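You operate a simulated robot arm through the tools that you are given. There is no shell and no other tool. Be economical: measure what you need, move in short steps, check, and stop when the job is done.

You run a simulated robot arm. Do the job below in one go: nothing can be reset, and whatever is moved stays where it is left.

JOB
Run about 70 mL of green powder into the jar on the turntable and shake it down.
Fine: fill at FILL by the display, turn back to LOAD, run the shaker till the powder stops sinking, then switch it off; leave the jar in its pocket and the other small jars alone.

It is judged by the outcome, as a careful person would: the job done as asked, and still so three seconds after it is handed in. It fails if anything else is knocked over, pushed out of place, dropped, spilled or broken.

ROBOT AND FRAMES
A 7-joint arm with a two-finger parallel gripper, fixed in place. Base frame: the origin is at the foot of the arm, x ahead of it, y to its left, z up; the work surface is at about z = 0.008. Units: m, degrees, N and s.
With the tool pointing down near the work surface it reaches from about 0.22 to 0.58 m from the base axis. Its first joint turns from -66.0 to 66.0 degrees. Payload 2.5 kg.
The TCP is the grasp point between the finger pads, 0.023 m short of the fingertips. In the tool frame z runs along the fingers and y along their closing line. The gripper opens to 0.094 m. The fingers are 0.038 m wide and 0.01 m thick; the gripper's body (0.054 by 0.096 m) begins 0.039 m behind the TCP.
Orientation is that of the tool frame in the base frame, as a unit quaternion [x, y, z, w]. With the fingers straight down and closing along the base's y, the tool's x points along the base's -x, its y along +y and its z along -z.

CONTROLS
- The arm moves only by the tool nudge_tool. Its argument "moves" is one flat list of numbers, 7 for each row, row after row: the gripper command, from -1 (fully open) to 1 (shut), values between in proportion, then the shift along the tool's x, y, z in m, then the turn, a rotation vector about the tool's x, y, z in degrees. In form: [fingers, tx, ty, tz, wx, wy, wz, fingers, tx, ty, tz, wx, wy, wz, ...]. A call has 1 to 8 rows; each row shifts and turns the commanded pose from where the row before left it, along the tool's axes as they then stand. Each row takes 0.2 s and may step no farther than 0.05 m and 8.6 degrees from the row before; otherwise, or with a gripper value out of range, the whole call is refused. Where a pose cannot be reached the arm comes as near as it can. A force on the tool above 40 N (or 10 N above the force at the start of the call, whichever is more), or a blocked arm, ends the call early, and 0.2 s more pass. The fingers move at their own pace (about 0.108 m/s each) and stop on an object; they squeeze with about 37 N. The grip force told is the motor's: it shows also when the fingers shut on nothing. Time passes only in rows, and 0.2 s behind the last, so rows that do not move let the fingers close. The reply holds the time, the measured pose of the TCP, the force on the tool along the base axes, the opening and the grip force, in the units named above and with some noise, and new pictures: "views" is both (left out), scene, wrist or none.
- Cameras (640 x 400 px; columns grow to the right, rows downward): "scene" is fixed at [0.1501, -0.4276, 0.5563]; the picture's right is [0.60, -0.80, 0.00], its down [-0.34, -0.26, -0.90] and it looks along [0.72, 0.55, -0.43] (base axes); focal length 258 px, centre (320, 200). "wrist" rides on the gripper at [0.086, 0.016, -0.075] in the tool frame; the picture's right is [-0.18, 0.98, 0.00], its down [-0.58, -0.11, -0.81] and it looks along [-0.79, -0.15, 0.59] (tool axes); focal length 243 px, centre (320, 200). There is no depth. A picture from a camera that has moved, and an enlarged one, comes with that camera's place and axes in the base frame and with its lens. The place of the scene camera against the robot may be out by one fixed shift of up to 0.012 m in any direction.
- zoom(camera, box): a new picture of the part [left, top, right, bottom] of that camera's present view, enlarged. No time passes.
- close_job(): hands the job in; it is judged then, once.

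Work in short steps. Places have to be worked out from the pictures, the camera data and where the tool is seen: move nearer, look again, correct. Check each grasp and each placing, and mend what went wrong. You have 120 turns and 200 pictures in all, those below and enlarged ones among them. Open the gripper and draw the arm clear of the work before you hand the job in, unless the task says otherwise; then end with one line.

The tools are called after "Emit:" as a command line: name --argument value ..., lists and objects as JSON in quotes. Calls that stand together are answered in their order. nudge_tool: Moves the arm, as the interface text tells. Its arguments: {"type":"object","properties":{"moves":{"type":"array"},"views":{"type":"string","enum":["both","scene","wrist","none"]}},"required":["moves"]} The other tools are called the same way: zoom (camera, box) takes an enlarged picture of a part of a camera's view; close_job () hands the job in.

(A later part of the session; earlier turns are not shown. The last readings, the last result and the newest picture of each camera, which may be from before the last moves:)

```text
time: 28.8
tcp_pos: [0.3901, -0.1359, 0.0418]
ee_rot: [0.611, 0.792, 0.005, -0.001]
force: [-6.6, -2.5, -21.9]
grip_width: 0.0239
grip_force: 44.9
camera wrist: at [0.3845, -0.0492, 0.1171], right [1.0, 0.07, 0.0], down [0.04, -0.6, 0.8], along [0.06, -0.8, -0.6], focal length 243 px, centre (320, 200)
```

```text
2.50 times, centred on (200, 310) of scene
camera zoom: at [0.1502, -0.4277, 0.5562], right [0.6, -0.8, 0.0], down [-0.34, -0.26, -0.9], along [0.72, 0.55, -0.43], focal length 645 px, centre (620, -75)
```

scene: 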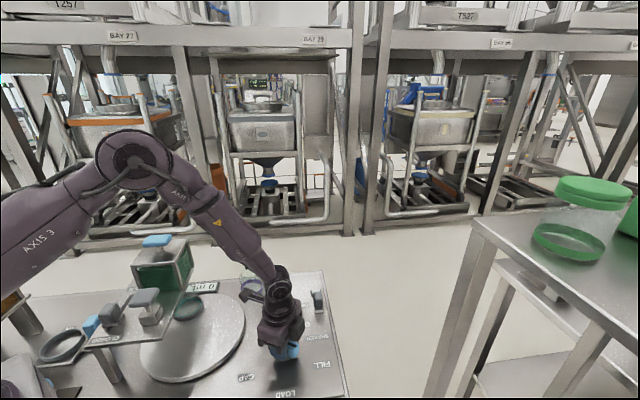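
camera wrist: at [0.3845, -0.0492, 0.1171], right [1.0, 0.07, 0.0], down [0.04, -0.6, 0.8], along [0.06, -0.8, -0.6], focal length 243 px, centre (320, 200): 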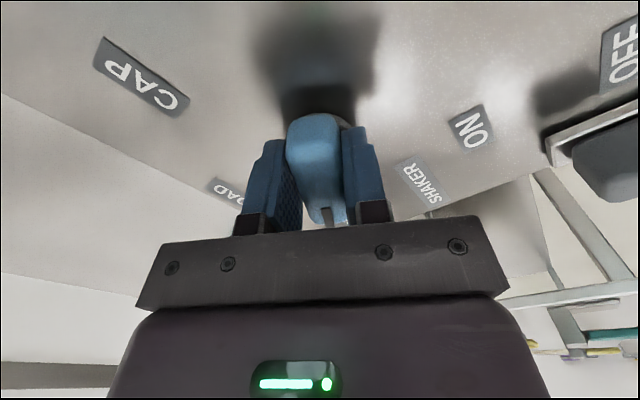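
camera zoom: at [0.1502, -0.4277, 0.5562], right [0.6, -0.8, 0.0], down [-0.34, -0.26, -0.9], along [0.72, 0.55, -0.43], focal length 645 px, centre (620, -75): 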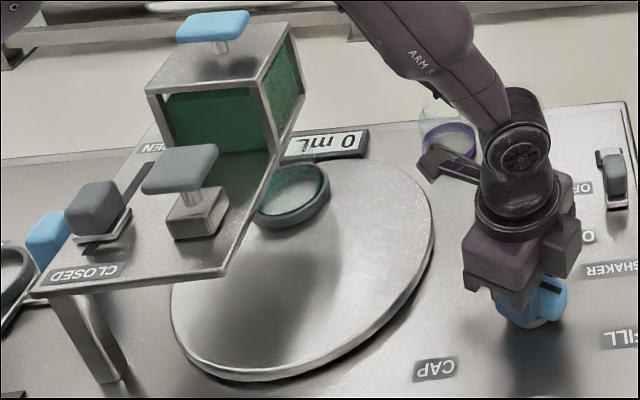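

The jar is moving in under the hopper, and the pointer is at about 285° with the FILL label at about 291°. I'll turn 6° more, then release and look.

Emit:
nudge_tool --moves '[0.8, 0, 0, 0, 0, 0, -3, 0.8, 0, 0, 0, 0, 0, -3, -0.4, 0, 0, 0, 0, 0, 0, -0.4, 0, 0, 0, 0, 0, 0, -0.4, 0, 0, -0.04, 0, 0, 0, -0.8, 0, 0, -0.04, 0, 0, 0, -0.8, 0.03, 0, -0.03, 0, 0, 0]' --views "both"

Emit:
zoom --camera "scene" --box '[120, 230, 280, 390]'

```text
time: 30.4
tcp_pos: [0.3789, -0.1096, 0.1523]
ee_rot: [0.568, 0.823, 0.006, 0.001]
force: [-0.1, -0.8, 0.8]
grip_width: 0.0845
grip_force: 0.1
camera wrist: at [0.3643, -0.0239, 0.2272], right [0.98, 0.18, 0.01], down [0.1, -0.59, 0.8], along [0.15, -0.79, -0.6], focal length 243 px, centre (320, 200)
```

scene: 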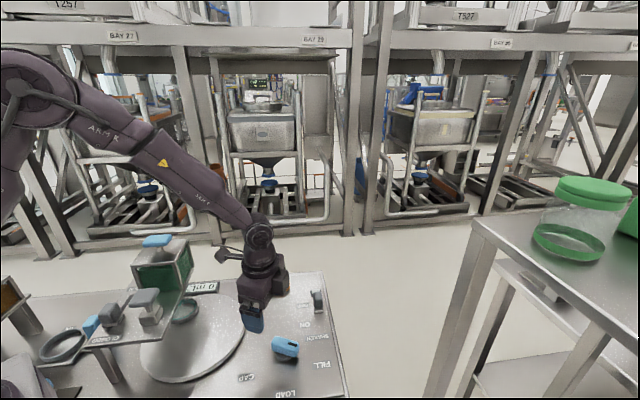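
wrist: 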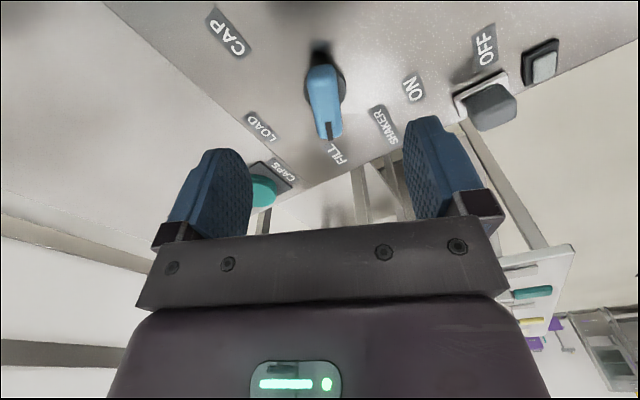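

```text
2.50 times, centred on (200, 310) of scene
camera zoom: at [0.1501, -0.4277, 0.5563], right [0.6, -0.8, 0.0], down [-0.34, -0.26, -0.9], along [0.72, 0.55, -0.43], focal length 645 px, centre (620, -75)
```

zoom: 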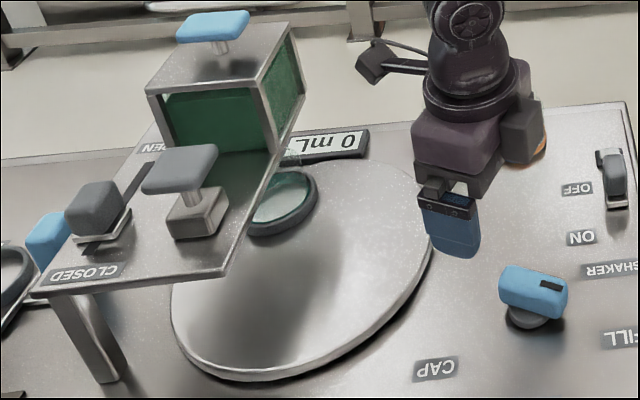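

The pointer looks close to FILL. I'll enlarge both cameras to verify the dial and the jar under the hopper.

Emit:
zoom --camera "wrist" --box '[230, 20, 430, 180]'

Emit:
zoom --camera "scene" --box '[150, 260, 230, 320]'

```text
2.50 times, centred on (330, 100) of wrist
camera zoom: at [0.3643, -0.0239, 0.2272], right [0.98, 0.18, 0.01], down [0.1, -0.59, 0.8], along [0.15, -0.79, -0.6], focal length 606 px, centre (295, 450)
```

zoom: 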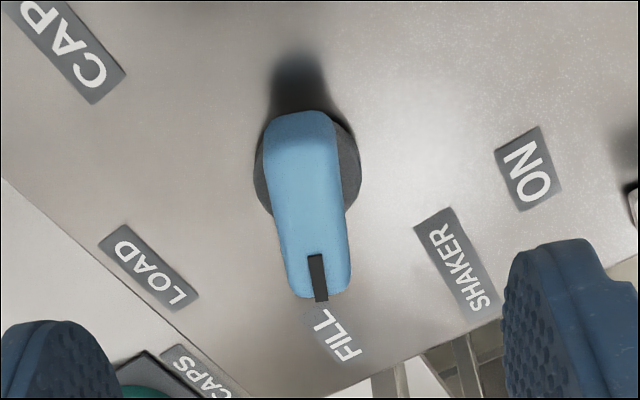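

```text
6.67 times, centred on (190, 290) of scene
camera zoom: at [0.1501, -0.4277, 0.5563], right [0.6, -0.8, 0.0], down [-0.34, -0.26, -0.9], along [0.72, 0.55, -0.43], focal length 1720 px, centre (1187, -400)
```

zoom: 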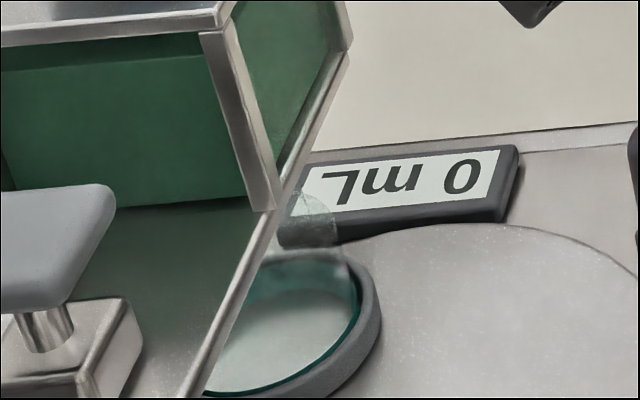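

The label geometry says the pointer is within a few degrees of FILL. Before opening the gate I want to see the jar under the spout, so I'll rise and turn the wrist to look under the deck from the front.

Emit:
nudge_tool --moves '[-1, 0, 0, -0.04, 0, 0, -8.6, -1, 0, 0, -0.04, 0, 0, -8.6, -1, 0, 0, 0, 0, 0, -8.6, -1, 0, 0, 0, 0, 0, -8.6, -1, 0, 0, 0, 0, 0, -8.6, -1, 0, 0, 0, 0, 0, -8.6, -1, 0, 0, 0, 0, 0, -8.6, -1, 0, 0, 0, 0, 0, -8.6]' --views "none"

Emit:
nudge_tool --moves '[-1, 0, 0, 0, 0, 0, -8.6, -1, 0, 0, 0, 0, 0, -8.6, -1, 0, 0, 0, 0, 0, -8.6, -1, 0, 0, 0, 0, 0, -8.6, -1, 0, 0, 0, 0, 0, -8.6, -1, 0, 0, 0, 0, 0, -8.6, -1, 0, 0, 0, 0, 0, -8.6, -1, 0, 0, 0, 0, 0, -8.6]' --views "wrist"

```text
time: 32.2
tcp_pos: [0.3798, -0.1086, 0.2332]
ee_rot: [0.003, 1.0, 0.004, 0.005]
force: [-0.2, -0.7, 0.2]
grip_width: 0.0941
grip_force: 0.0
```

```text
time: 34.0
tcp_pos: [0.3802, -0.1095, 0.2333]
ee_rot: [-0.564, 0.826, 0.002, 0.006]
force: [-0.6, 0.1, 0.4]
grip_width: 0.0938
grip_force: 0.0
camera wrist: at [0.3338, -0.1841, 0.3063], right [-0.85, 0.53, 0.0], down [0.31, 0.49, 0.81], along [0.43, 0.69, -0.58], focal length 243 px, centre (320, 200)
```

wrist: 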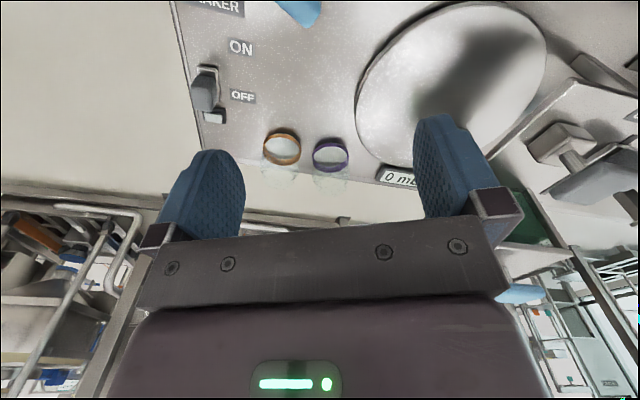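

I'll turn a bit more and move in front of the deck to look beneath it toward the jar.

Emit:
nudge_tool --moves '[-1, 0, 0, 0, 0, 0, -8.6, -1, 0, 0, 0, 0, 0, -8.6, -1, 0, 0, 0, 0, 0, -8.6, -1, -0.038, 0.0138, 0.021, 0, 0, 0, -1, -0.038, 0.0138, 0.021, 0, 0, 0, -1, -0.038, 0.0138, 0.021, 0, 0, 0]' --views "wrist"

```text
time: 35.4
tcp_pos: [0.3307, 0.0023, 0.1692]
ee_rot: [0.732, -0.681, -0.001, -0.007]
force: [0.5, 1.1, 0.0]
grip_width: 0.0939
grip_force: 0.0
camera wrist: at [0.321, -0.0859, 0.2424], right [-0.99, 0.11, -0.01], down [0.06, 0.58, 0.81], along [0.1, 0.81, -0.58], focal length 243 px, centre (320, 200)
```

wrist: 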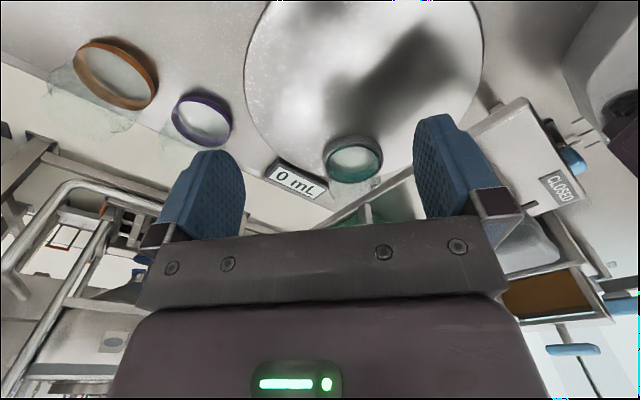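

Emit:
zoom --camera "wrist" --box '[250, 60, 450, 230]'

```text
2.35 times, centred on (350, 145) of wrist
camera zoom: at [0.321, -0.0859, 0.2424], right [-0.99, 0.11, -0.01], down [0.06, 0.58, 0.81], along [0.1, 0.81, -0.58], focal length 571 px, centre (249, 329)
```

zoom: 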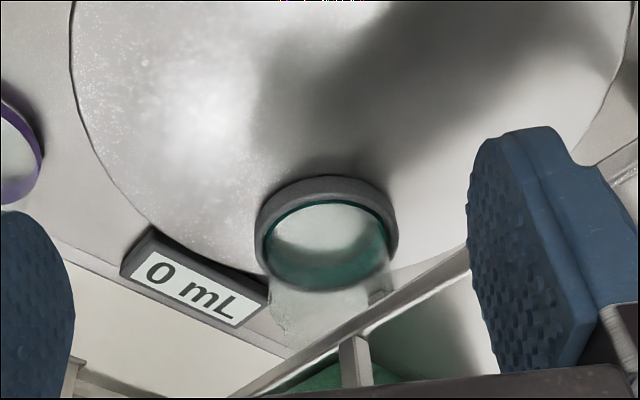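

The jar sits centred under the hopper at about (0.308, 0.135), matching my hopper centre estimate. Now I'll rise and turn back for the gate knob.

Emit:
nudge_tool --moves '[-1, 0, 0, -0.044, 0, 0, 8.6, -1, 0, 0, -0.044, 0, 0, 8.6, -1, 0, 0, -0.044, 0, 0, 8.6, -1, 0, 0, -0.044, 0, 0, 8.6, -1, 0, 0, 0, 0, 0, 8.6, -1, 0, 0, 0, 0, 0, 8.6, -1, 0, 0, 0, 0, 0, 8.6, -1, 0, 0, 0, 0, 0, 8.6]' --views "none"

Emit:
nudge_tool --moves '[-1, 0, 0, 0, 0, 0, 8.6, -1, 0, 0, 0, 0, 0, 8.6, -1, 0, 0, 0, 0, 0, 8.6, -1, 0, 0, 0, 0, 0, 8.6, -1, 0, 0, 0, 0, 0, 8.6, -1, 0, 0, 0, 0, 0, 8.6, -1, 0, 0, 0, 0, 0, 8.6, -1, 0, 0, 0, 0, 0, 8.6]' --views "none"

Emit:
nudge_tool --moves '[-1, 0, 0, 0, 0, 0, 1.9, -1, 0.0392, -0.0044, 0, 0, 0, 0, -1, 0.0392, -0.0044, 0, 0, 0, 0, -1, 0.0392, -0.0044, 0, 0, 0, 0, -1, 0.0392, -0.0044, 0, 0, 0, 0, -1, 0.0392, -0.0044, 0, 0, 0, 0]' --views "both"

```text
time: 37.2
tcp_pos: [0.3302, 0.0016, 0.3464]
ee_rot: [-0.219, 0.976, 0.004, 0.005]
force: [0.6, -0.2, 0.4]
grip_width: 0.094
grip_force: 0.1
```

```text
time: 39.0
tcp_pos: [0.33, 0.0014, 0.3466]
ee_rot: [0.371, 0.929, 0.005, 0.002]
force: [-1.3, -0.7, -0.5]
grip_width: 0.094
grip_force: 0.1
```

```text
time: 40.4
tcp_pos: [0.1747, 0.1274, 0.3491]
ee_rot: [0.386, 0.923, 0.006, 0.002]
force: [-0.6, -0.6, -0.6]
grip_width: 0.094
grip_force: 0.1
camera wrist: at [0.1258, 0.1994, 0.4237], right [0.83, 0.56, 0.01], down [0.32, -0.5, 0.8], along [0.46, -0.66, -0.59], focal length 243 px, centre (320, 200)
```

scene: 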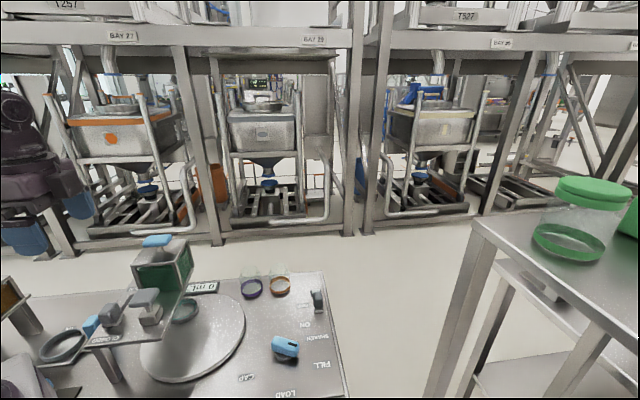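
wrist: 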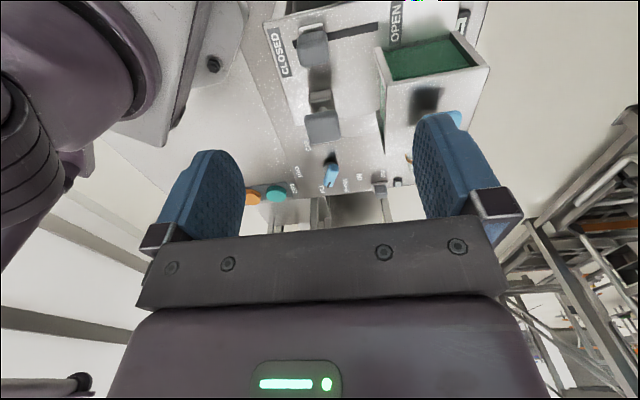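

The knob is at CLOSED with u≈0.209 and v≈-0.05. I'll tilt the fingers inward 18°, narrow to 0.06 m, and descend straight down around it.

Emit:
nudge_tool --moves '[-0.28, -0.0025, -0.0036, 0, 6, 0, 0, -0.28, 0, 0, 0, 6, 0, 0, -0.28, 0, 0, 0, 6, 0, 0, -0.28, 0, 0.0139, 0.0428, 0, 0, 0, -0.28, 0, 0.0139, 0.0428, 0, 0, 0, -0.28, 0, 0.0139, 0.0428, 0, 0, 0]' --views "both"

```text
time: 41.8
tcp_pos: [0.1778, 0.1207, 0.2152]
ee_rot: [0.38, 0.913, -0.139, -0.058]
force: [0.6, 0.7, 0.2]
grip_width: 0.0603
grip_force: 0.0
camera wrist: at [0.1438, 0.2085, 0.2801], right [0.8, 0.53, -0.29], down [0.51, -0.32, 0.8], along [0.33, -0.79, -0.52], focal length 243 px, centre (320, 200)
```

scene: 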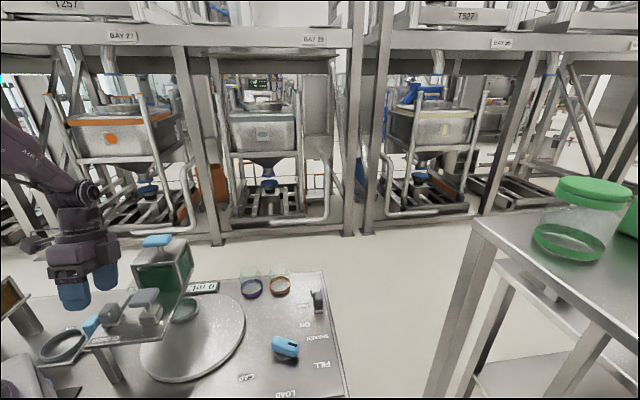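
wrist: 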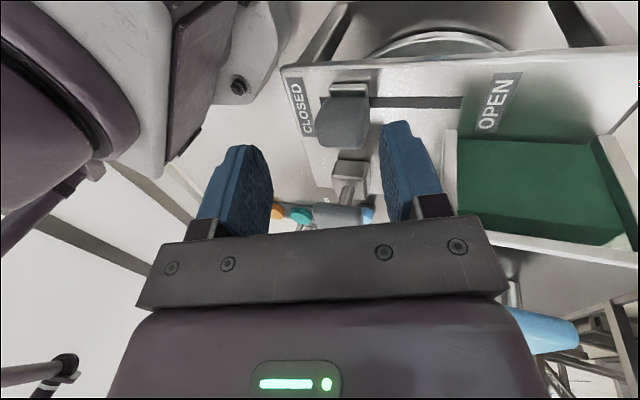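

Aligned. I'll descend the last 0.044 m.

Emit:
nudge_tool --moves '[-0.28, 0.004, 0.005, 0.021, 0, 0, 0, -0.28, 0, 0.0066, 0.021, 0, 0, 0, -0.28, 0, 0, 0, 0, 0, 0]' --views "both"

```text
time: 42.6
tcp_pos: [0.1717, 0.1227, 0.1706]
ee_rot: [0.382, 0.912, -0.138, -0.057]
force: [0.0, -0.6, 0.7]
grip_width: 0.0602
grip_force: 0.0
camera wrist: at [0.1388, 0.2111, 0.2362], right [0.8, 0.53, -0.29], down [0.51, -0.32, 0.8], along [0.33, -0.79, -0.52], focal length 243 px, centre (320, 200)
```

scene: 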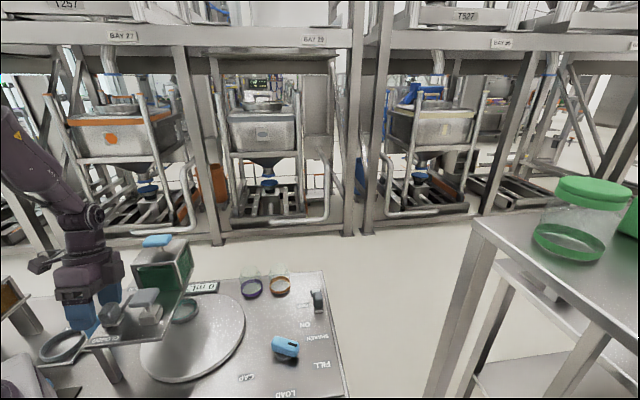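
wrist: 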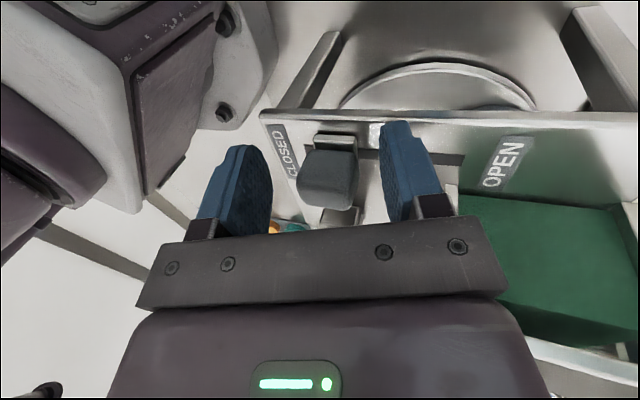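

The knob is straddled. I'll narrow the fingers to a loose 0.037 m fit.

Emit:
nudge_tool --moves '[0.22, 0, 0, 0, 0, 0, 0, 0.22, 0, 0, 0, 0, 0, 0]' --views "wrist"

Emit:
zoom --camera "scene" --box '[80, 250, 240, 350]'

```text
time: 43.2
tcp_pos: [0.1726, 0.1243, 0.1711]
ee_rot: [0.38, 0.913, -0.138, -0.058]
force: [3.8, 2.9, -1.5]
grip_width: 0.0385
grip_force: 1.6
camera wrist: at [0.139, 0.2113, 0.2366], right [0.8, 0.53, -0.29], down [0.51, -0.32, 0.8], along [0.33, -0.79, -0.52], focal length 243 px, centre (320, 200)
```

wrist: 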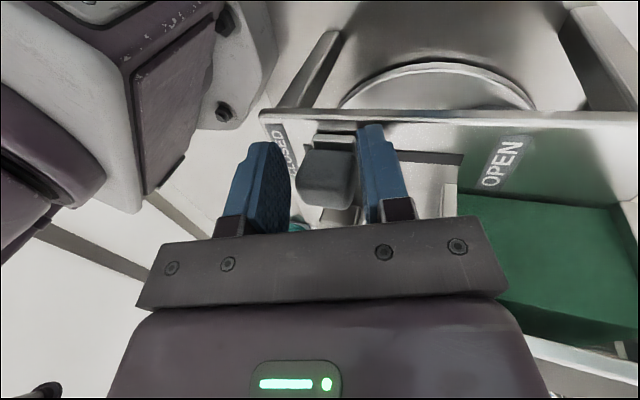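

```text
4.00 times, centred on (160, 300) of scene
camera zoom: at [0.1501, -0.4276, 0.5563], right [0.6, -0.8, 0.0], down [-0.34, -0.26, -0.9], along [0.72, 0.55, -0.43], focal length 1032 px, centre (960, -200)
```

zoom: 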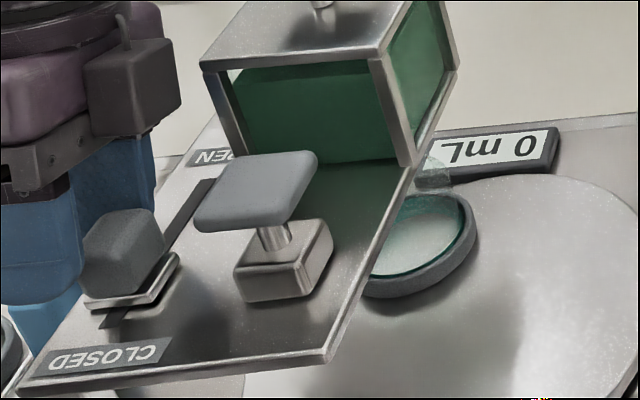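

The display is readable from the scene camera. I'll push the knob a first ~5 mm toward OPEN and read it.

Emit:
nudge_tool --moves '[0.22, 0, 0.0048, -0.00155, 0, 0, 0, 0.22, 0, 0.0048, -0.00155, 0, 0, 0]' --views "none"

Emit:
zoom --camera "scene" --box '[80, 250, 240, 350]'

```text
time: 43.8
tcp_pos: [0.1785, 0.1318, 0.1689]
ee_rot: [0.381, 0.912, -0.139, -0.057]
force: [0.2, -0.9, 2.3]
grip_width: 0.0383
grip_force: 1.8
```

```text
4.00 times, centred on (160, 300) of scene
camera zoom: at [0.1501, -0.4276, 0.5563], right [0.6, -0.8, 0.0], down [-0.34, -0.26, -0.9], along [0.72, 0.55, -0.43], focal length 1032 px, centre (960, -200)
```

zoom: 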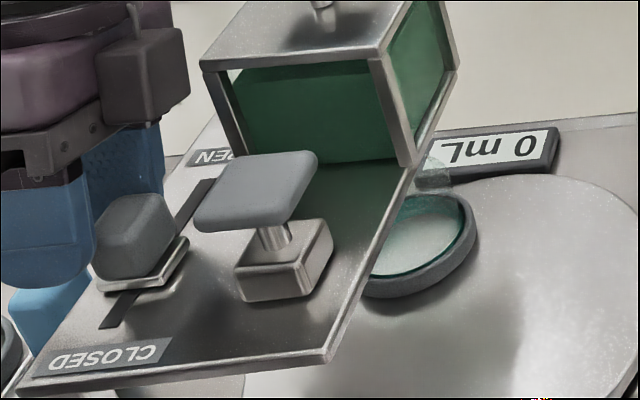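

The knob moved about 6 mm and the display still reads 0 mL. Another 5 mm.

Emit:
nudge_tool --moves '[0.22, 0, 0.0048, -0.00155, 0, 0, 0]' --views "none"

Emit:
zoom --camera "scene" --box '[80, 250, 240, 350]'

```text
time: 44.2
tcp_pos: [0.1822, 0.1355, 0.1684]
ee_rot: [0.38, 0.913, -0.138, -0.059]
force: [0.1, 0.1, 0.4]
grip_width: 0.0375
grip_force: 35.5
```

```text
4.00 times, centred on (160, 300) of scene
camera zoom: at [0.1501, -0.4276, 0.5563], right [0.6, -0.8, 0.0], down [-0.34, -0.26, -0.9], along [0.72, 0.55, -0.43], focal length 1032 px, centre (960, -200)
```

zoom: 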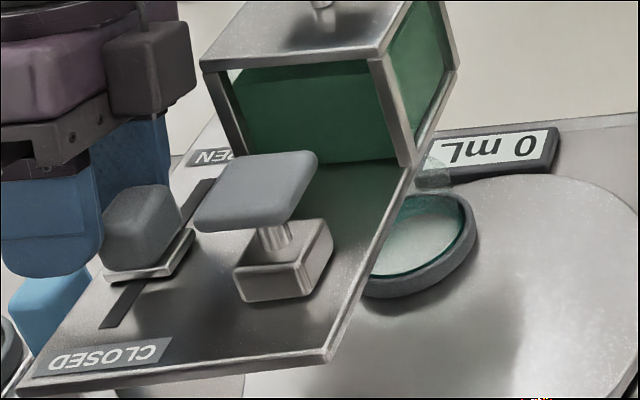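

Still 0 mL. I'll give it another 5 mm.

Emit:
nudge_tool --moves '[0.22, 0, 0.0048, -0.00155, 0, 0, 0]' --views "none"

Emit:
zoom --camera "scene" --box '[80, 250, 240, 350]'

```text
time: 44.6
tcp_pos: [0.1861, 0.139, 0.1685]
ee_rot: [0.38, 0.913, -0.139, -0.057]
force: [0.3, -1.1, 3.2]
grip_width: 0.038
grip_force: 23.7
```

```text
4.00 times, centred on (160, 300) of scene
camera zoom: at [0.1501, -0.4276, 0.5563], right [0.6, -0.8, 0.0], down [-0.34, -0.26, -0.9], along [0.72, 0.55, -0.43], focal length 1032 px, centre (960, -200)
```

zoom: 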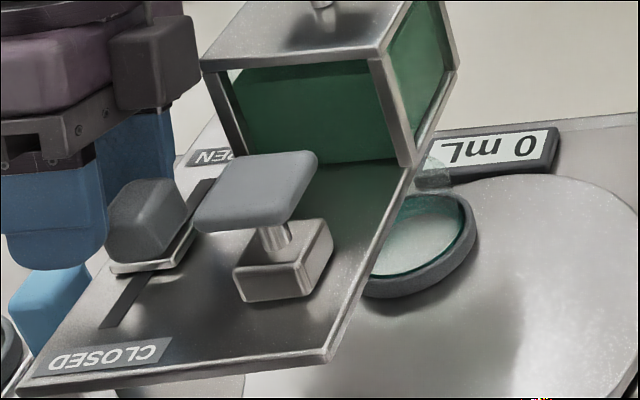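

The gate is about 40% along and still reads 0. Continuing 5 mm at a time.

Emit:
nudge_tool --moves '[0.22, 0, 0.0048, -0.00155, 0, 0, 0]' --views "none"

Emit:
zoom --camera "scene" --box '[80, 250, 240, 350]'

```text
time: 45.0
tcp_pos: [0.1889, 0.1429, 0.1693]
ee_rot: [0.381, 0.912, -0.139, -0.058]
force: [0.0, 0.9, 1.7]
grip_width: 0.0382
grip_force: 1.2
```

```text
4.00 times, centred on (160, 300) of scene
camera zoom: at [0.1501, -0.4276, 0.5563], right [0.6, -0.8, 0.0], down [-0.34, -0.26, -0.9], along [0.72, 0.55, -0.43], focal length 1032 px, centre (960, -200)
```

zoom: 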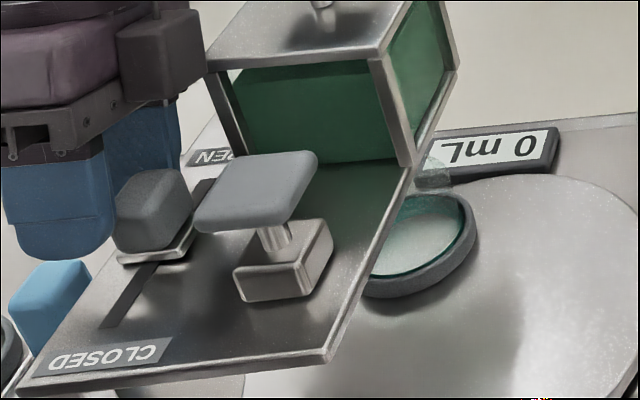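

Still 0 mL at about half travel. Another step.

Emit:
nudge_tool --moves '[0.22, 0, 0.0048, -0.00155, 0, 0, 0]' --views "none"

Emit:
zoom --camera "scene" --box '[80, 250, 240, 350]'

```text
time: 45.4
tcp_pos: [0.193, 0.1456, 0.1688]
ee_rot: [0.38, 0.912, -0.14, -0.06]
force: [-2.2, 1.7, -0.1]
grip_width: 0.038
grip_force: 35.3
```

```text
4.00 times, centred on (160, 300) of scene
camera zoom: at [0.1501, -0.4276, 0.5563], right [0.6, -0.8, 0.0], down [-0.34, -0.26, -0.9], along [0.72, 0.55, -0.43], focal length 1032 px, centre (960, -200)
```

zoom: 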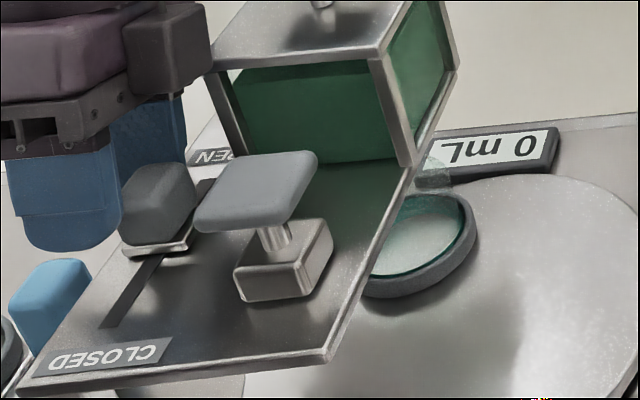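

Still 0. Continuing another 5 mm.

Emit:
nudge_tool --moves '[0.22, 0, 0.0048, -0.00155, 0, 0, 0]' --views "none"

Emit:
zoom --camera "scene" --box '[80, 250, 240, 350]'

```text
time: 45.8
tcp_pos: [0.1939, 0.146, 0.1688]
ee_rot: [0.383, 0.91, -0.144, -0.062]
force: [-36.6, -16.3, 9.8]
grip_width: 0.0378
grip_force: 44.6
```

```text
4.00 times, centred on (160, 300) of scene
camera zoom: at [0.1499, -0.4277, 0.5563], right [0.6, -0.8, 0.0], down [-0.34, -0.26, -0.9], along [0.72, 0.55, -0.43], focal length 1032 px, centre (960, -200)
```

zoom: 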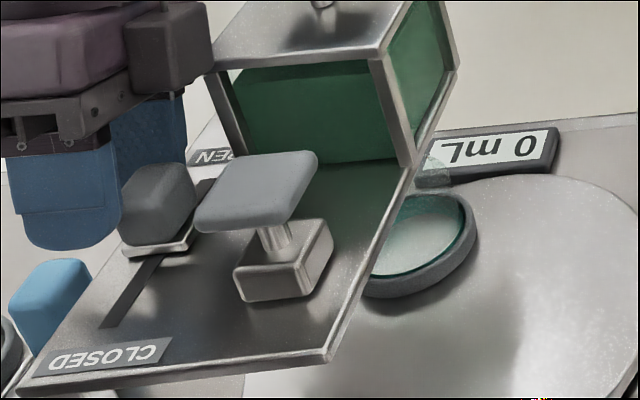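

Something now blocks the motion with about 40 N. I'll look before doing anything else.

Emit:
nudge_tool --moves '[0.22, 0, -0.004, 0.0012, 0, 0, 0]' --views "both"

Emit:
zoom --camera "scene" --box '[60, 200, 220, 340]'

Emit:
zoom --camera "wrist" --box '[230, 80, 550, 280]'

```text
time: 46.2
tcp_pos: [0.1939, 0.1454, 0.1711]
ee_rot: [0.38, 0.913, -0.138, -0.057]
force: [-8.6, -5.7, -2.4]
grip_width: 0.0379
grip_force: 1.6
camera wrist: at [0.1605, 0.2339, 0.2354], right [0.8, 0.53, -0.29], down [0.5, -0.32, 0.8], along [0.33, -0.79, -0.52], focal length 243 px, centre (320, 200)
```

scene: 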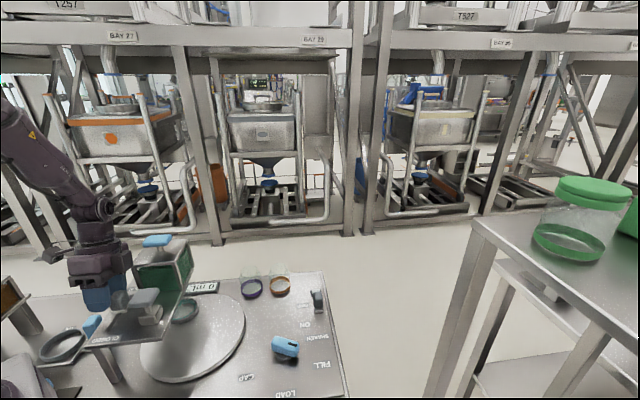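
wrist: 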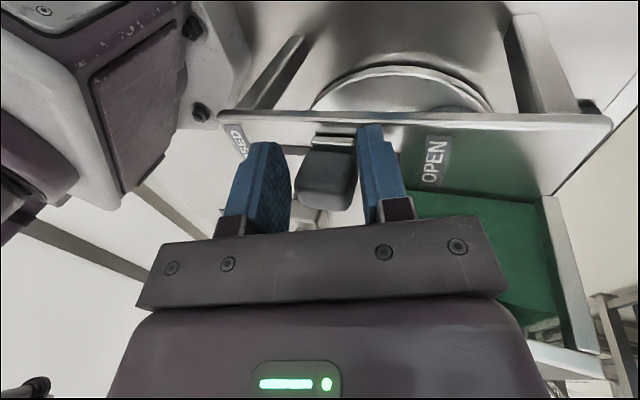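

```text
2.86 times, centred on (140, 270) of scene
camera zoom: at [0.1501, -0.4276, 0.5563], right [0.6, -0.8, 0.0], down [-0.34, -0.26, -0.9], along [0.72, 0.55, -0.43], focal length 737 px, centre (834, 0)
```

zoom: 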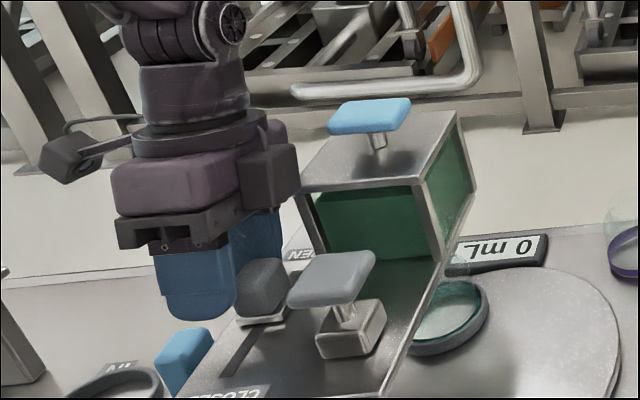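

```text
2.00 times, centred on (390, 180) of wrist
camera zoom: at [0.1605, 0.2339, 0.2354], right [0.8, 0.53, -0.29], down [0.5, -0.32, 0.8], along [0.33, -0.79, -0.52], focal length 485 px, centre (180, 240)
```

zoom: 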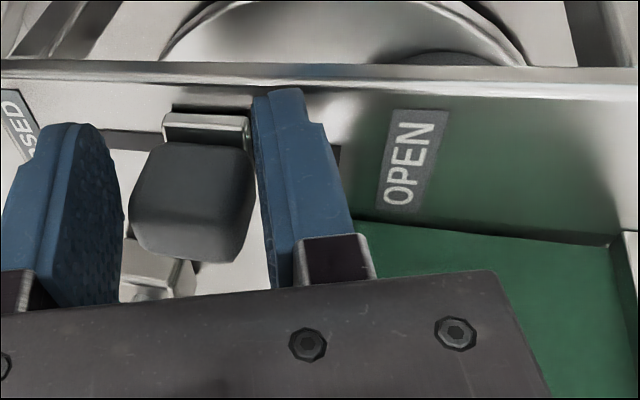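

The hand's side block seems to have met the hopper's top corner because of the tilt. Here the upright pose is reachable, so I'll widen slightly, level the tool, and carry on upright.

Emit:
nudge_tool --moves '[0.0, 0.002, -0.002, -0.002, 0, 0, 0, 0.0, 0, 0, 0, -6, 0, 0, 0.0, 0, 0, 0, -6, 0, 0, 0.0, 0, 0, 0, -5.5, 0, 0]' --views "both"

Emit:
zoom --camera "scene" --box '[60, 200, 220, 340]'

```text
time: 47.2
tcp_pos: [0.1929, 0.1462, 0.1714]
ee_rot: [0.385, 0.923, 0.002, 0.001]
force: [0.3, 0.5, 0.1]
grip_width: 0.0472
grip_force: 0.0
camera wrist: at [0.1437, 0.2184, 0.246], right [0.83, 0.56, 0.01], down [0.33, -0.49, 0.81], along [0.45, -0.67, -0.59], focal length 243 px, centre (320, 200)
```

scene: 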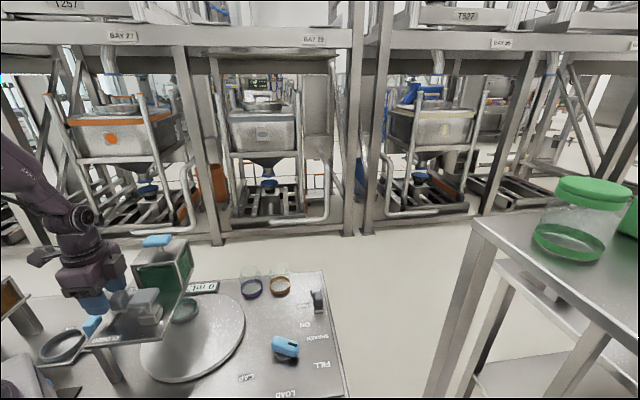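
wrist: 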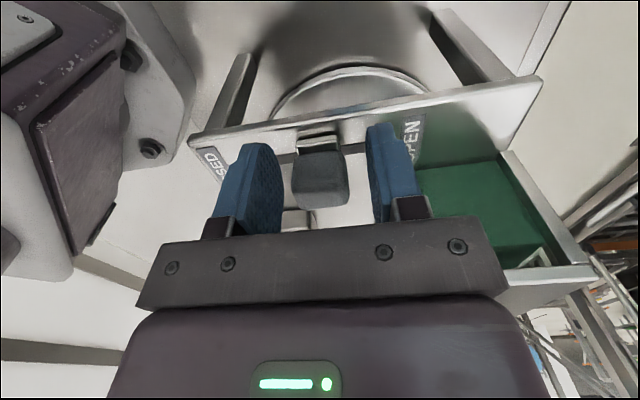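

```text
2.86 times, centred on (140, 270) of scene
camera zoom: at [0.1501, -0.4276, 0.5563], right [0.6, -0.8, 0.0], down [-0.34, -0.26, -0.9], along [0.72, 0.55, -0.43], focal length 737 px, centre (834, 0)
```

zoom: 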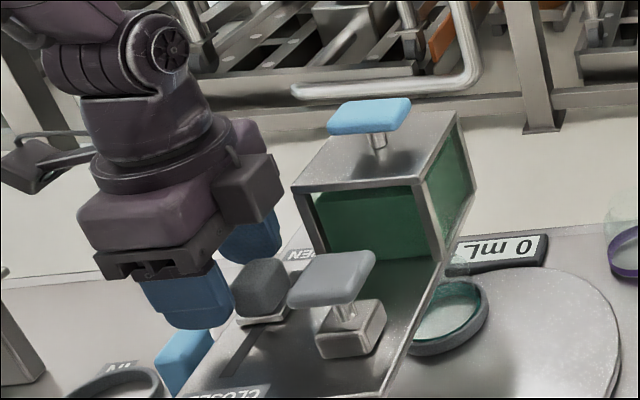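

Clear of the hopper, and the hopper hasn't moved. I'll lower to 0.165, narrow the fingers, and push on toward OPEN.

Emit:
nudge_tool --moves '[0.0, 0, 0, 0.006, 0, 0, 0, 0.22, 0, 0, 0, 0, 0, 0, 0.22, 0, 0.004, 0, 0, 0, 0]' --views "none"

Emit:
zoom --camera "scene" --box '[80, 250, 240, 350]'

```text
time: 48.0
tcp_pos: [0.1951, 0.1494, 0.1661]
ee_rot: [0.385, 0.923, 0.002, 0.001]
force: [-0.5, -0.3, 0.3]
grip_width: 0.0366
grip_force: 0.1
```

```text
4.00 times, centred on (160, 300) of scene
camera zoom: at [0.1501, -0.4276, 0.5563], right [0.6, -0.8, 0.0], down [-0.34, -0.26, -0.9], along [0.72, 0.55, -0.43], focal length 1032 px, centre (960, -200)
```

zoom: 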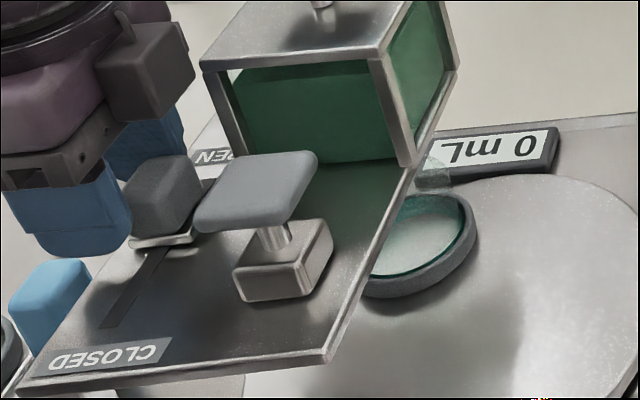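

Still 0 mL. Next 4 mm.

Emit:
nudge_tool --moves '[0.22, 0, 0.004, 0, 0, 0, 0]' --views "none"

Emit:
zoom --camera "scene" --box '[80, 250, 240, 350]'

```text
time: 48.4
tcp_pos: [0.1971, 0.1515, 0.1654]
ee_rot: [0.385, 0.923, 0.0, 0.001]
force: [-0.2, -0.2, -0.8]
grip_width: 0.0366
grip_force: 0.4
```

```text
4.00 times, centred on (160, 300) of scene
camera zoom: at [0.1501, -0.4276, 0.5563], right [0.6, -0.8, 0.0], down [-0.34, -0.26, -0.9], along [0.72, 0.55, -0.43], focal length 1032 px, centre (960, -200)
```

zoom: 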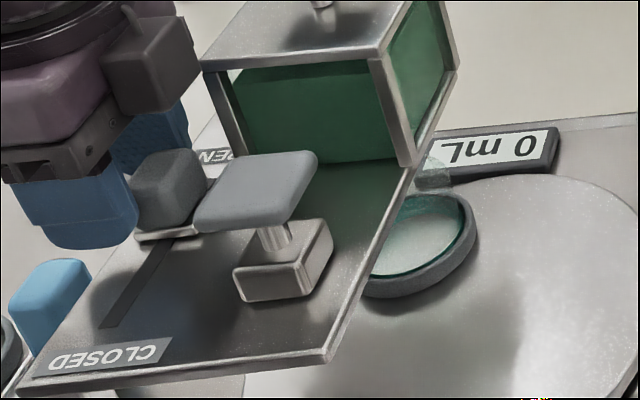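

Still 0. Another 4 mm.

Emit:
nudge_tool --moves '[0.22, 0, 0.004, 0, 0, 0, 0]' --views "none"

Emit:
zoom --camera "scene" --box '[80, 250, 240, 350]'

```text
time: 48.8
tcp_pos: [0.2019, 0.155, 0.1653]
ee_rot: [0.385, 0.923, 0.001, 0.001]
force: [-0.2, 0.1, -0.3]
grip_width: 0.0369
grip_force: 0.5
```

```text
4.00 times, centred on (160, 300) of scene
camera zoom: at [0.1501, -0.4276, 0.5563], right [0.6, -0.8, 0.0], down [-0.34, -0.26, -0.9], along [0.72, 0.55, -0.43], focal length 1032 px, centre (960, -200)
```

zoom: 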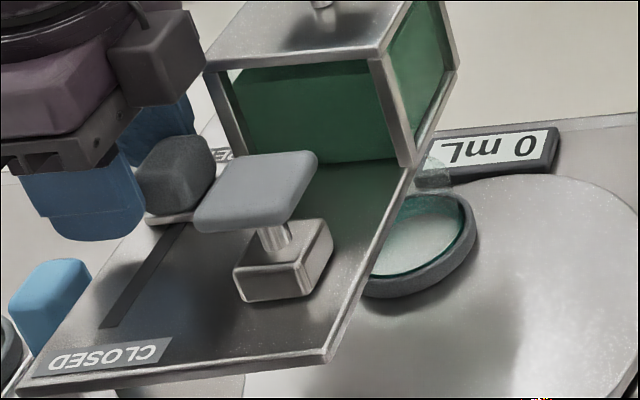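

The knob is back near where it began, and the display still reads 0. The slot goes a bit further, so I'll push another 4 mm.

Emit:
nudge_tool --moves '[0.22, 0, 0.004, 0, 0, 0, 0]' --views "none"

Emit:
zoom --camera "scene" --box '[80, 250, 240, 350]'

```text
time: 49.2
tcp_pos: [0.2045, 0.1572, 0.1649]
ee_rot: [0.387, 0.922, 0.0, -0.001]
force: [-7.1, -6.1, 6.0]
grip_width: 0.0366
grip_force: 0.1
```

```text
4.00 times, centred on (160, 300) of scene
camera zoom: at [0.15, -0.4277, 0.5563], right [0.6, -0.8, 0.0], down [-0.34, -0.26, -0.9], along [0.72, 0.55, -0.43], focal length 1032 px, centre (960, -200)
```

zoom: 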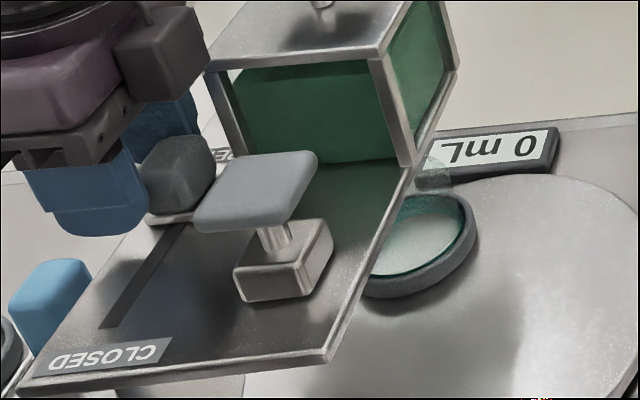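

The knob is at its OPEN stop, and the display still reads 0. I'll wait briefly to see if flow starts.

Emit:
nudge_tool --moves '[0.22, 0, -0.002, 0, 0, 0, 0, 0.22, 0, 0, 0, 0, 0, 0]' --views "both"

Emit:
zoom --camera "scene" --box '[80, 230, 240, 350]'

Emit:
zoom --camera "wrist" --box '[160, 50, 480, 250]'

```text
time: 49.8
tcp_pos: [0.2036, 0.1584, 0.1659]
ee_rot: [0.385, 0.923, 0.002, 0.0]
force: [-0.7, 0.1, -0.5]
grip_width: 0.0364
grip_force: 0.1
camera wrist: at [0.1545, 0.2299, 0.2397], right [0.83, 0.56, 0.0], down [0.33, -0.49, 0.81], along [0.45, -0.67, -0.59], focal length 243 px, centre (320, 200)
```

scene: 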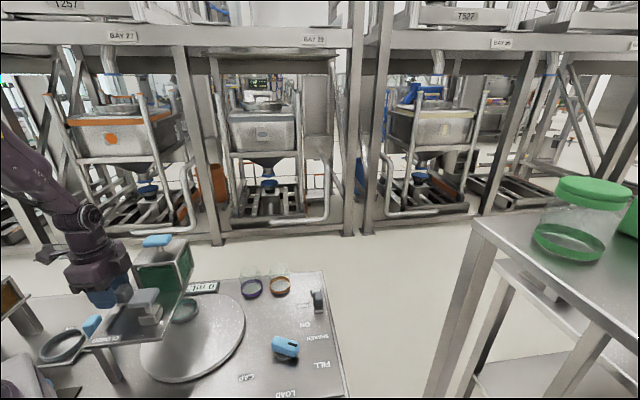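
wrist: 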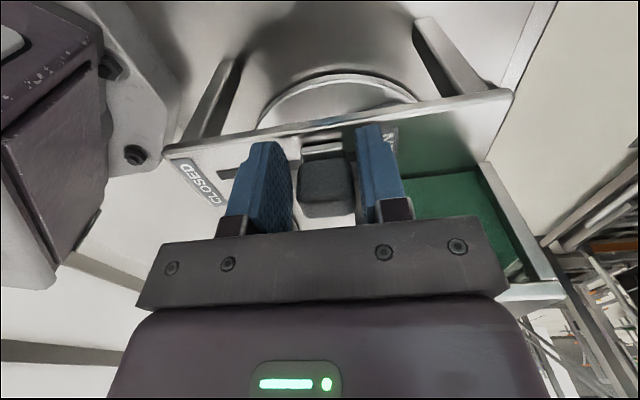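

```text
3.33 times, centred on (160, 290) of scene
camera zoom: at [0.1501, -0.4276, 0.5563], right [0.6, -0.8, 0.0], down [-0.34, -0.26, -0.9], along [0.72, 0.55, -0.43], focal length 860 px, centre (853, -100)
```

zoom: 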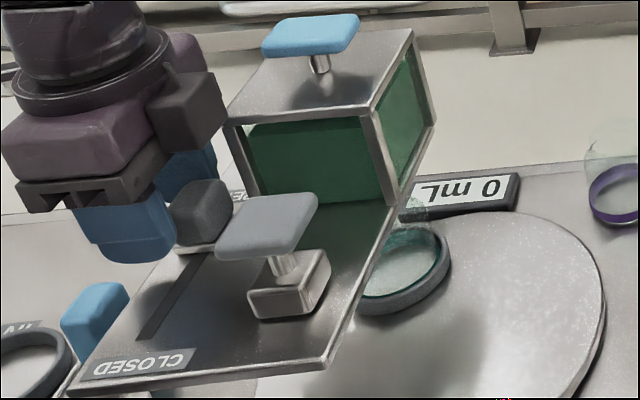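

```text
2.00 times, centred on (320, 150) of wrist
camera zoom: at [0.1545, 0.2299, 0.2397], right [0.83, 0.56, 0.0], down [0.33, -0.49, 0.81], along [0.45, -0.67, -0.59], focal length 485 px, centre (320, 300)
```

zoom: 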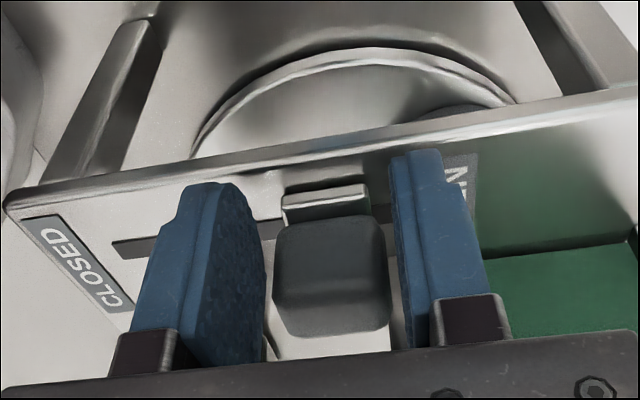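

No flow yet. I'll wait another second at full open to rule out a slow start.

Emit:
nudge_tool --moves '[0.22, 0, 0.003, 0, 0, 0, 0, 0.22, 0, 0, 0, 0, 0, 0, 0.22, 0, 0, 0, 0, 0, 0, 0.22, 0, 0, 0, 0, 0, 0]' --views "none"

Emit:
zoom --camera "scene" --box '[150, 260, 230, 320]'

Emit:
zoom --camera "scene" --box '[250, 310, 350, 400]'

```text
time: 50.6
tcp_pos: [0.2027, 0.157, 0.1657]
ee_rot: [0.387, 0.922, -0.002, -0.001]
force: [-0.5, -0.7, 0.4]
grip_width: 0.0366
grip_force: 0.1
stopped in row 4: the force on the tool passed its limit (the readings are from after the stop); the commanded pose is now the measured one
```

```text
6.67 times, centred on (190, 290) of scene
camera zoom: at [0.1501, -0.4276, 0.5563], right [0.6, -0.8, 0.0], down [-0.34, -0.26, -0.9], along [0.72, 0.55, -0.43], focal length 1720 px, centre (1187, -400)
```

zoom: 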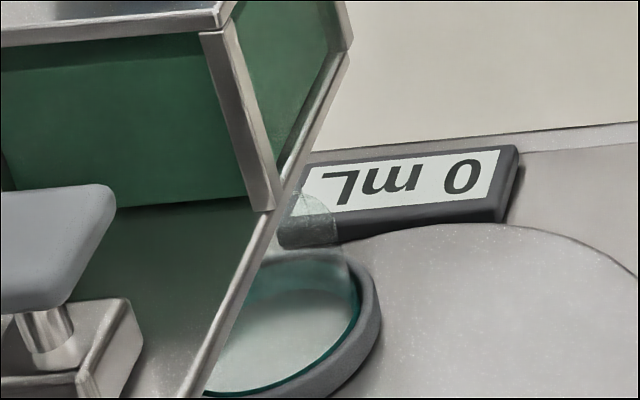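

```text
4.44 times, centred on (300, 355) of scene
camera zoom: at [0.1501, -0.4276, 0.5563], right [0.6, -0.8, 0.0], down [-0.34, -0.26, -0.9], along [0.72, 0.55, -0.43], focal length 1147 px, centre (409, -489)
```

zoom: 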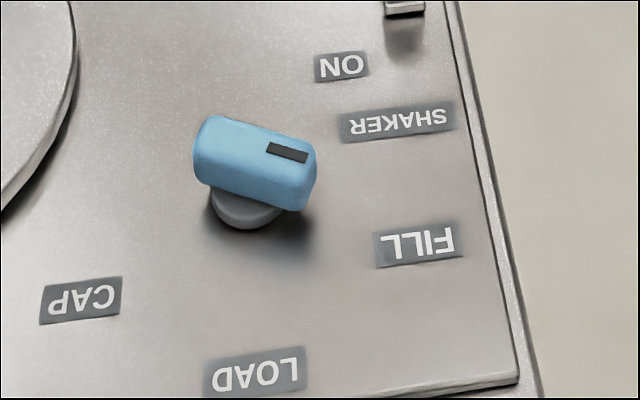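

There's still no flow with the gate fully open, so the jar is probably not quite at the FILL position. I'll close the gate again before adjusting the dial: first upright, then tilted as before.

Emit:
nudge_tool --moves '[0.22, 0, -0.008, 0, 0, 0, 0, 0.22, 0, -0.009, 0, 0, 0, 0, 0.22, 0, -0.009, 0, 0, 0, 0, 0.22, 0, -0.005, 0, 0, 0, 0, 0.1, 0, 0, -0.005, 0, 0, 0, 0.1, 0, 0, 0, 6, 0, 0, 0.1, 0, 0, 0, 6, 0, 0, 0.1, 0, 0, 0, 6, 0, 0]' --views "wrist"

```text
time: 52.4
tcp_pos: [0.1808, 0.1377, 0.1696]
ee_rot: [0.383, 0.91, -0.146, -0.062]
force: [0.1, 0.3, 0.3]
grip_width: 0.0424
grip_force: 0.3
camera wrist: at [0.1487, 0.225, 0.2358], right [0.8, 0.52, -0.31], down [0.51, -0.31, 0.8], along [0.32, -0.79, -0.52], focal length 243 px, centre (320, 200)
```

wrist: 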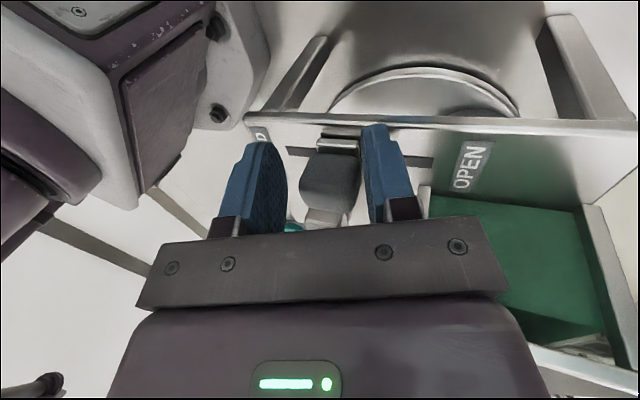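

Now pushing the remaining ~19 mm to CLOSED with the tilted tool.

Emit:
nudge_tool --moves '[0.1, 0, -0.0057, 0.0018, 0, 0, 0, 0.1, 0, -0.0057, 0.0018, 0, 0, 0, 0.1, 0, -0.0057, 0.0018, 0, 0, 0, 0.1, 0, -0.0057, 0.0018, 0, 0, 0]' --views "both"

```text
time: 53.4
tcp_pos: [0.1665, 0.121, 0.1717]
ee_rot: [0.382, 0.911, -0.142, -0.06]
force: [10.0, 18.3, 3.5]
grip_width: 0.05
grip_force: 8.3
camera wrist: at [0.1338, 0.2094, 0.2378], right [0.8, 0.53, -0.3], down [0.51, -0.32, 0.8], along [0.33, -0.79, -0.52], focal length 243 px, centre (320, 200)
```

scene: 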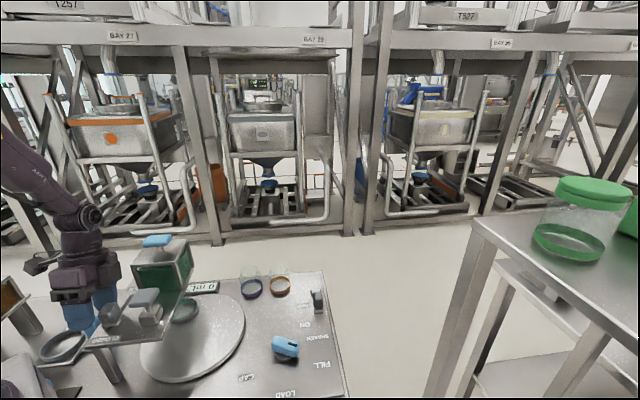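
wrist: 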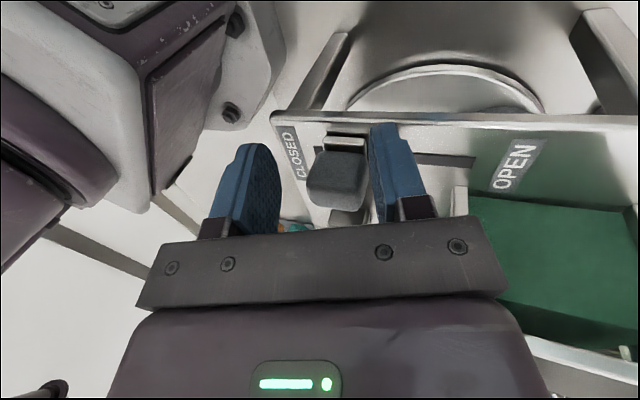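

Gate is closed again. I'll rise, level, and go back to the dial with the gripper square to its present pointing.

Emit:
nudge_tool --moves '[0.1, 0, 0.004, -0.001, 0, 0, 0, 0.1, 0, -0.0139, -0.043, 0, 0, 0, -0.2, 0, -0.0139, -0.043, 0, 0, 0, -1, 0.0, 0.0, -0.03, -6, 0, 0, -1, 0, 0, -0.03, -6, 0, 0, -1, 0, 0, -0.02, -6, 0, 0, -1, 0, 0, 0, 0, 0, 8, -1, 0, 0, 0, 0, 0, 8]' --views "none"

Emit:
nudge_tool --moves '[-1, 0, 0, 0, 0, 0, 8, -1, -0.0459, 0.0154, 0, 0, 0, 0, -1, -0.0459, 0.0154, 0, 0, 0, 0, -1, -0.0459, 0.0154, 0, 0, 0, 0, -1, -0.0459, 0.0154, 0, 0, 0, 0, -1, -0.0459, 0.0154, 0, 0, 0, 0, -1, -0.0459, 0.0154, 0, 0, 0, 0]' --views "wrist"

```text
time: 55.2
tcp_pos: [0.1791, 0.1346, 0.3388]
ee_rot: [0.513, 0.858, -0.002, -0.002]
force: [0.7, -0.2, -0.6]
grip_width: 0.094
grip_force: 0.1
```

```text
time: 56.8
tcp_pos: [0.3689, -0.0914, 0.3364]
ee_rot: [0.57, 0.821, -0.002, -0.001]
force: [-0.2, 0.1, 0.5]
grip_width: 0.0941
grip_force: 0.0
camera wrist: at [0.3536, -0.0042, 0.4107], right [0.99, 0.17, -0.01], down [0.1, -0.58, 0.81], along [0.13, -0.8, -0.59], focal length 243 px, centre (320, 200)
```

wrist: 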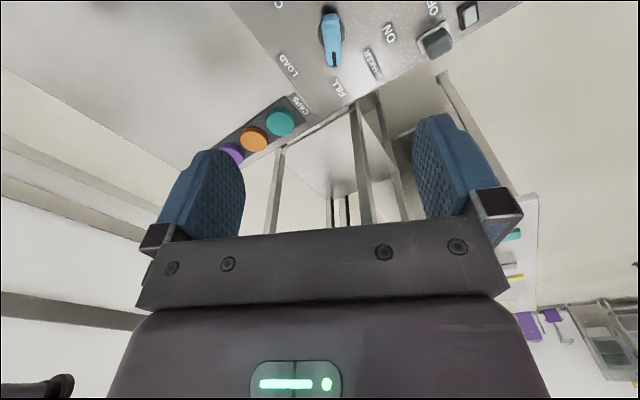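

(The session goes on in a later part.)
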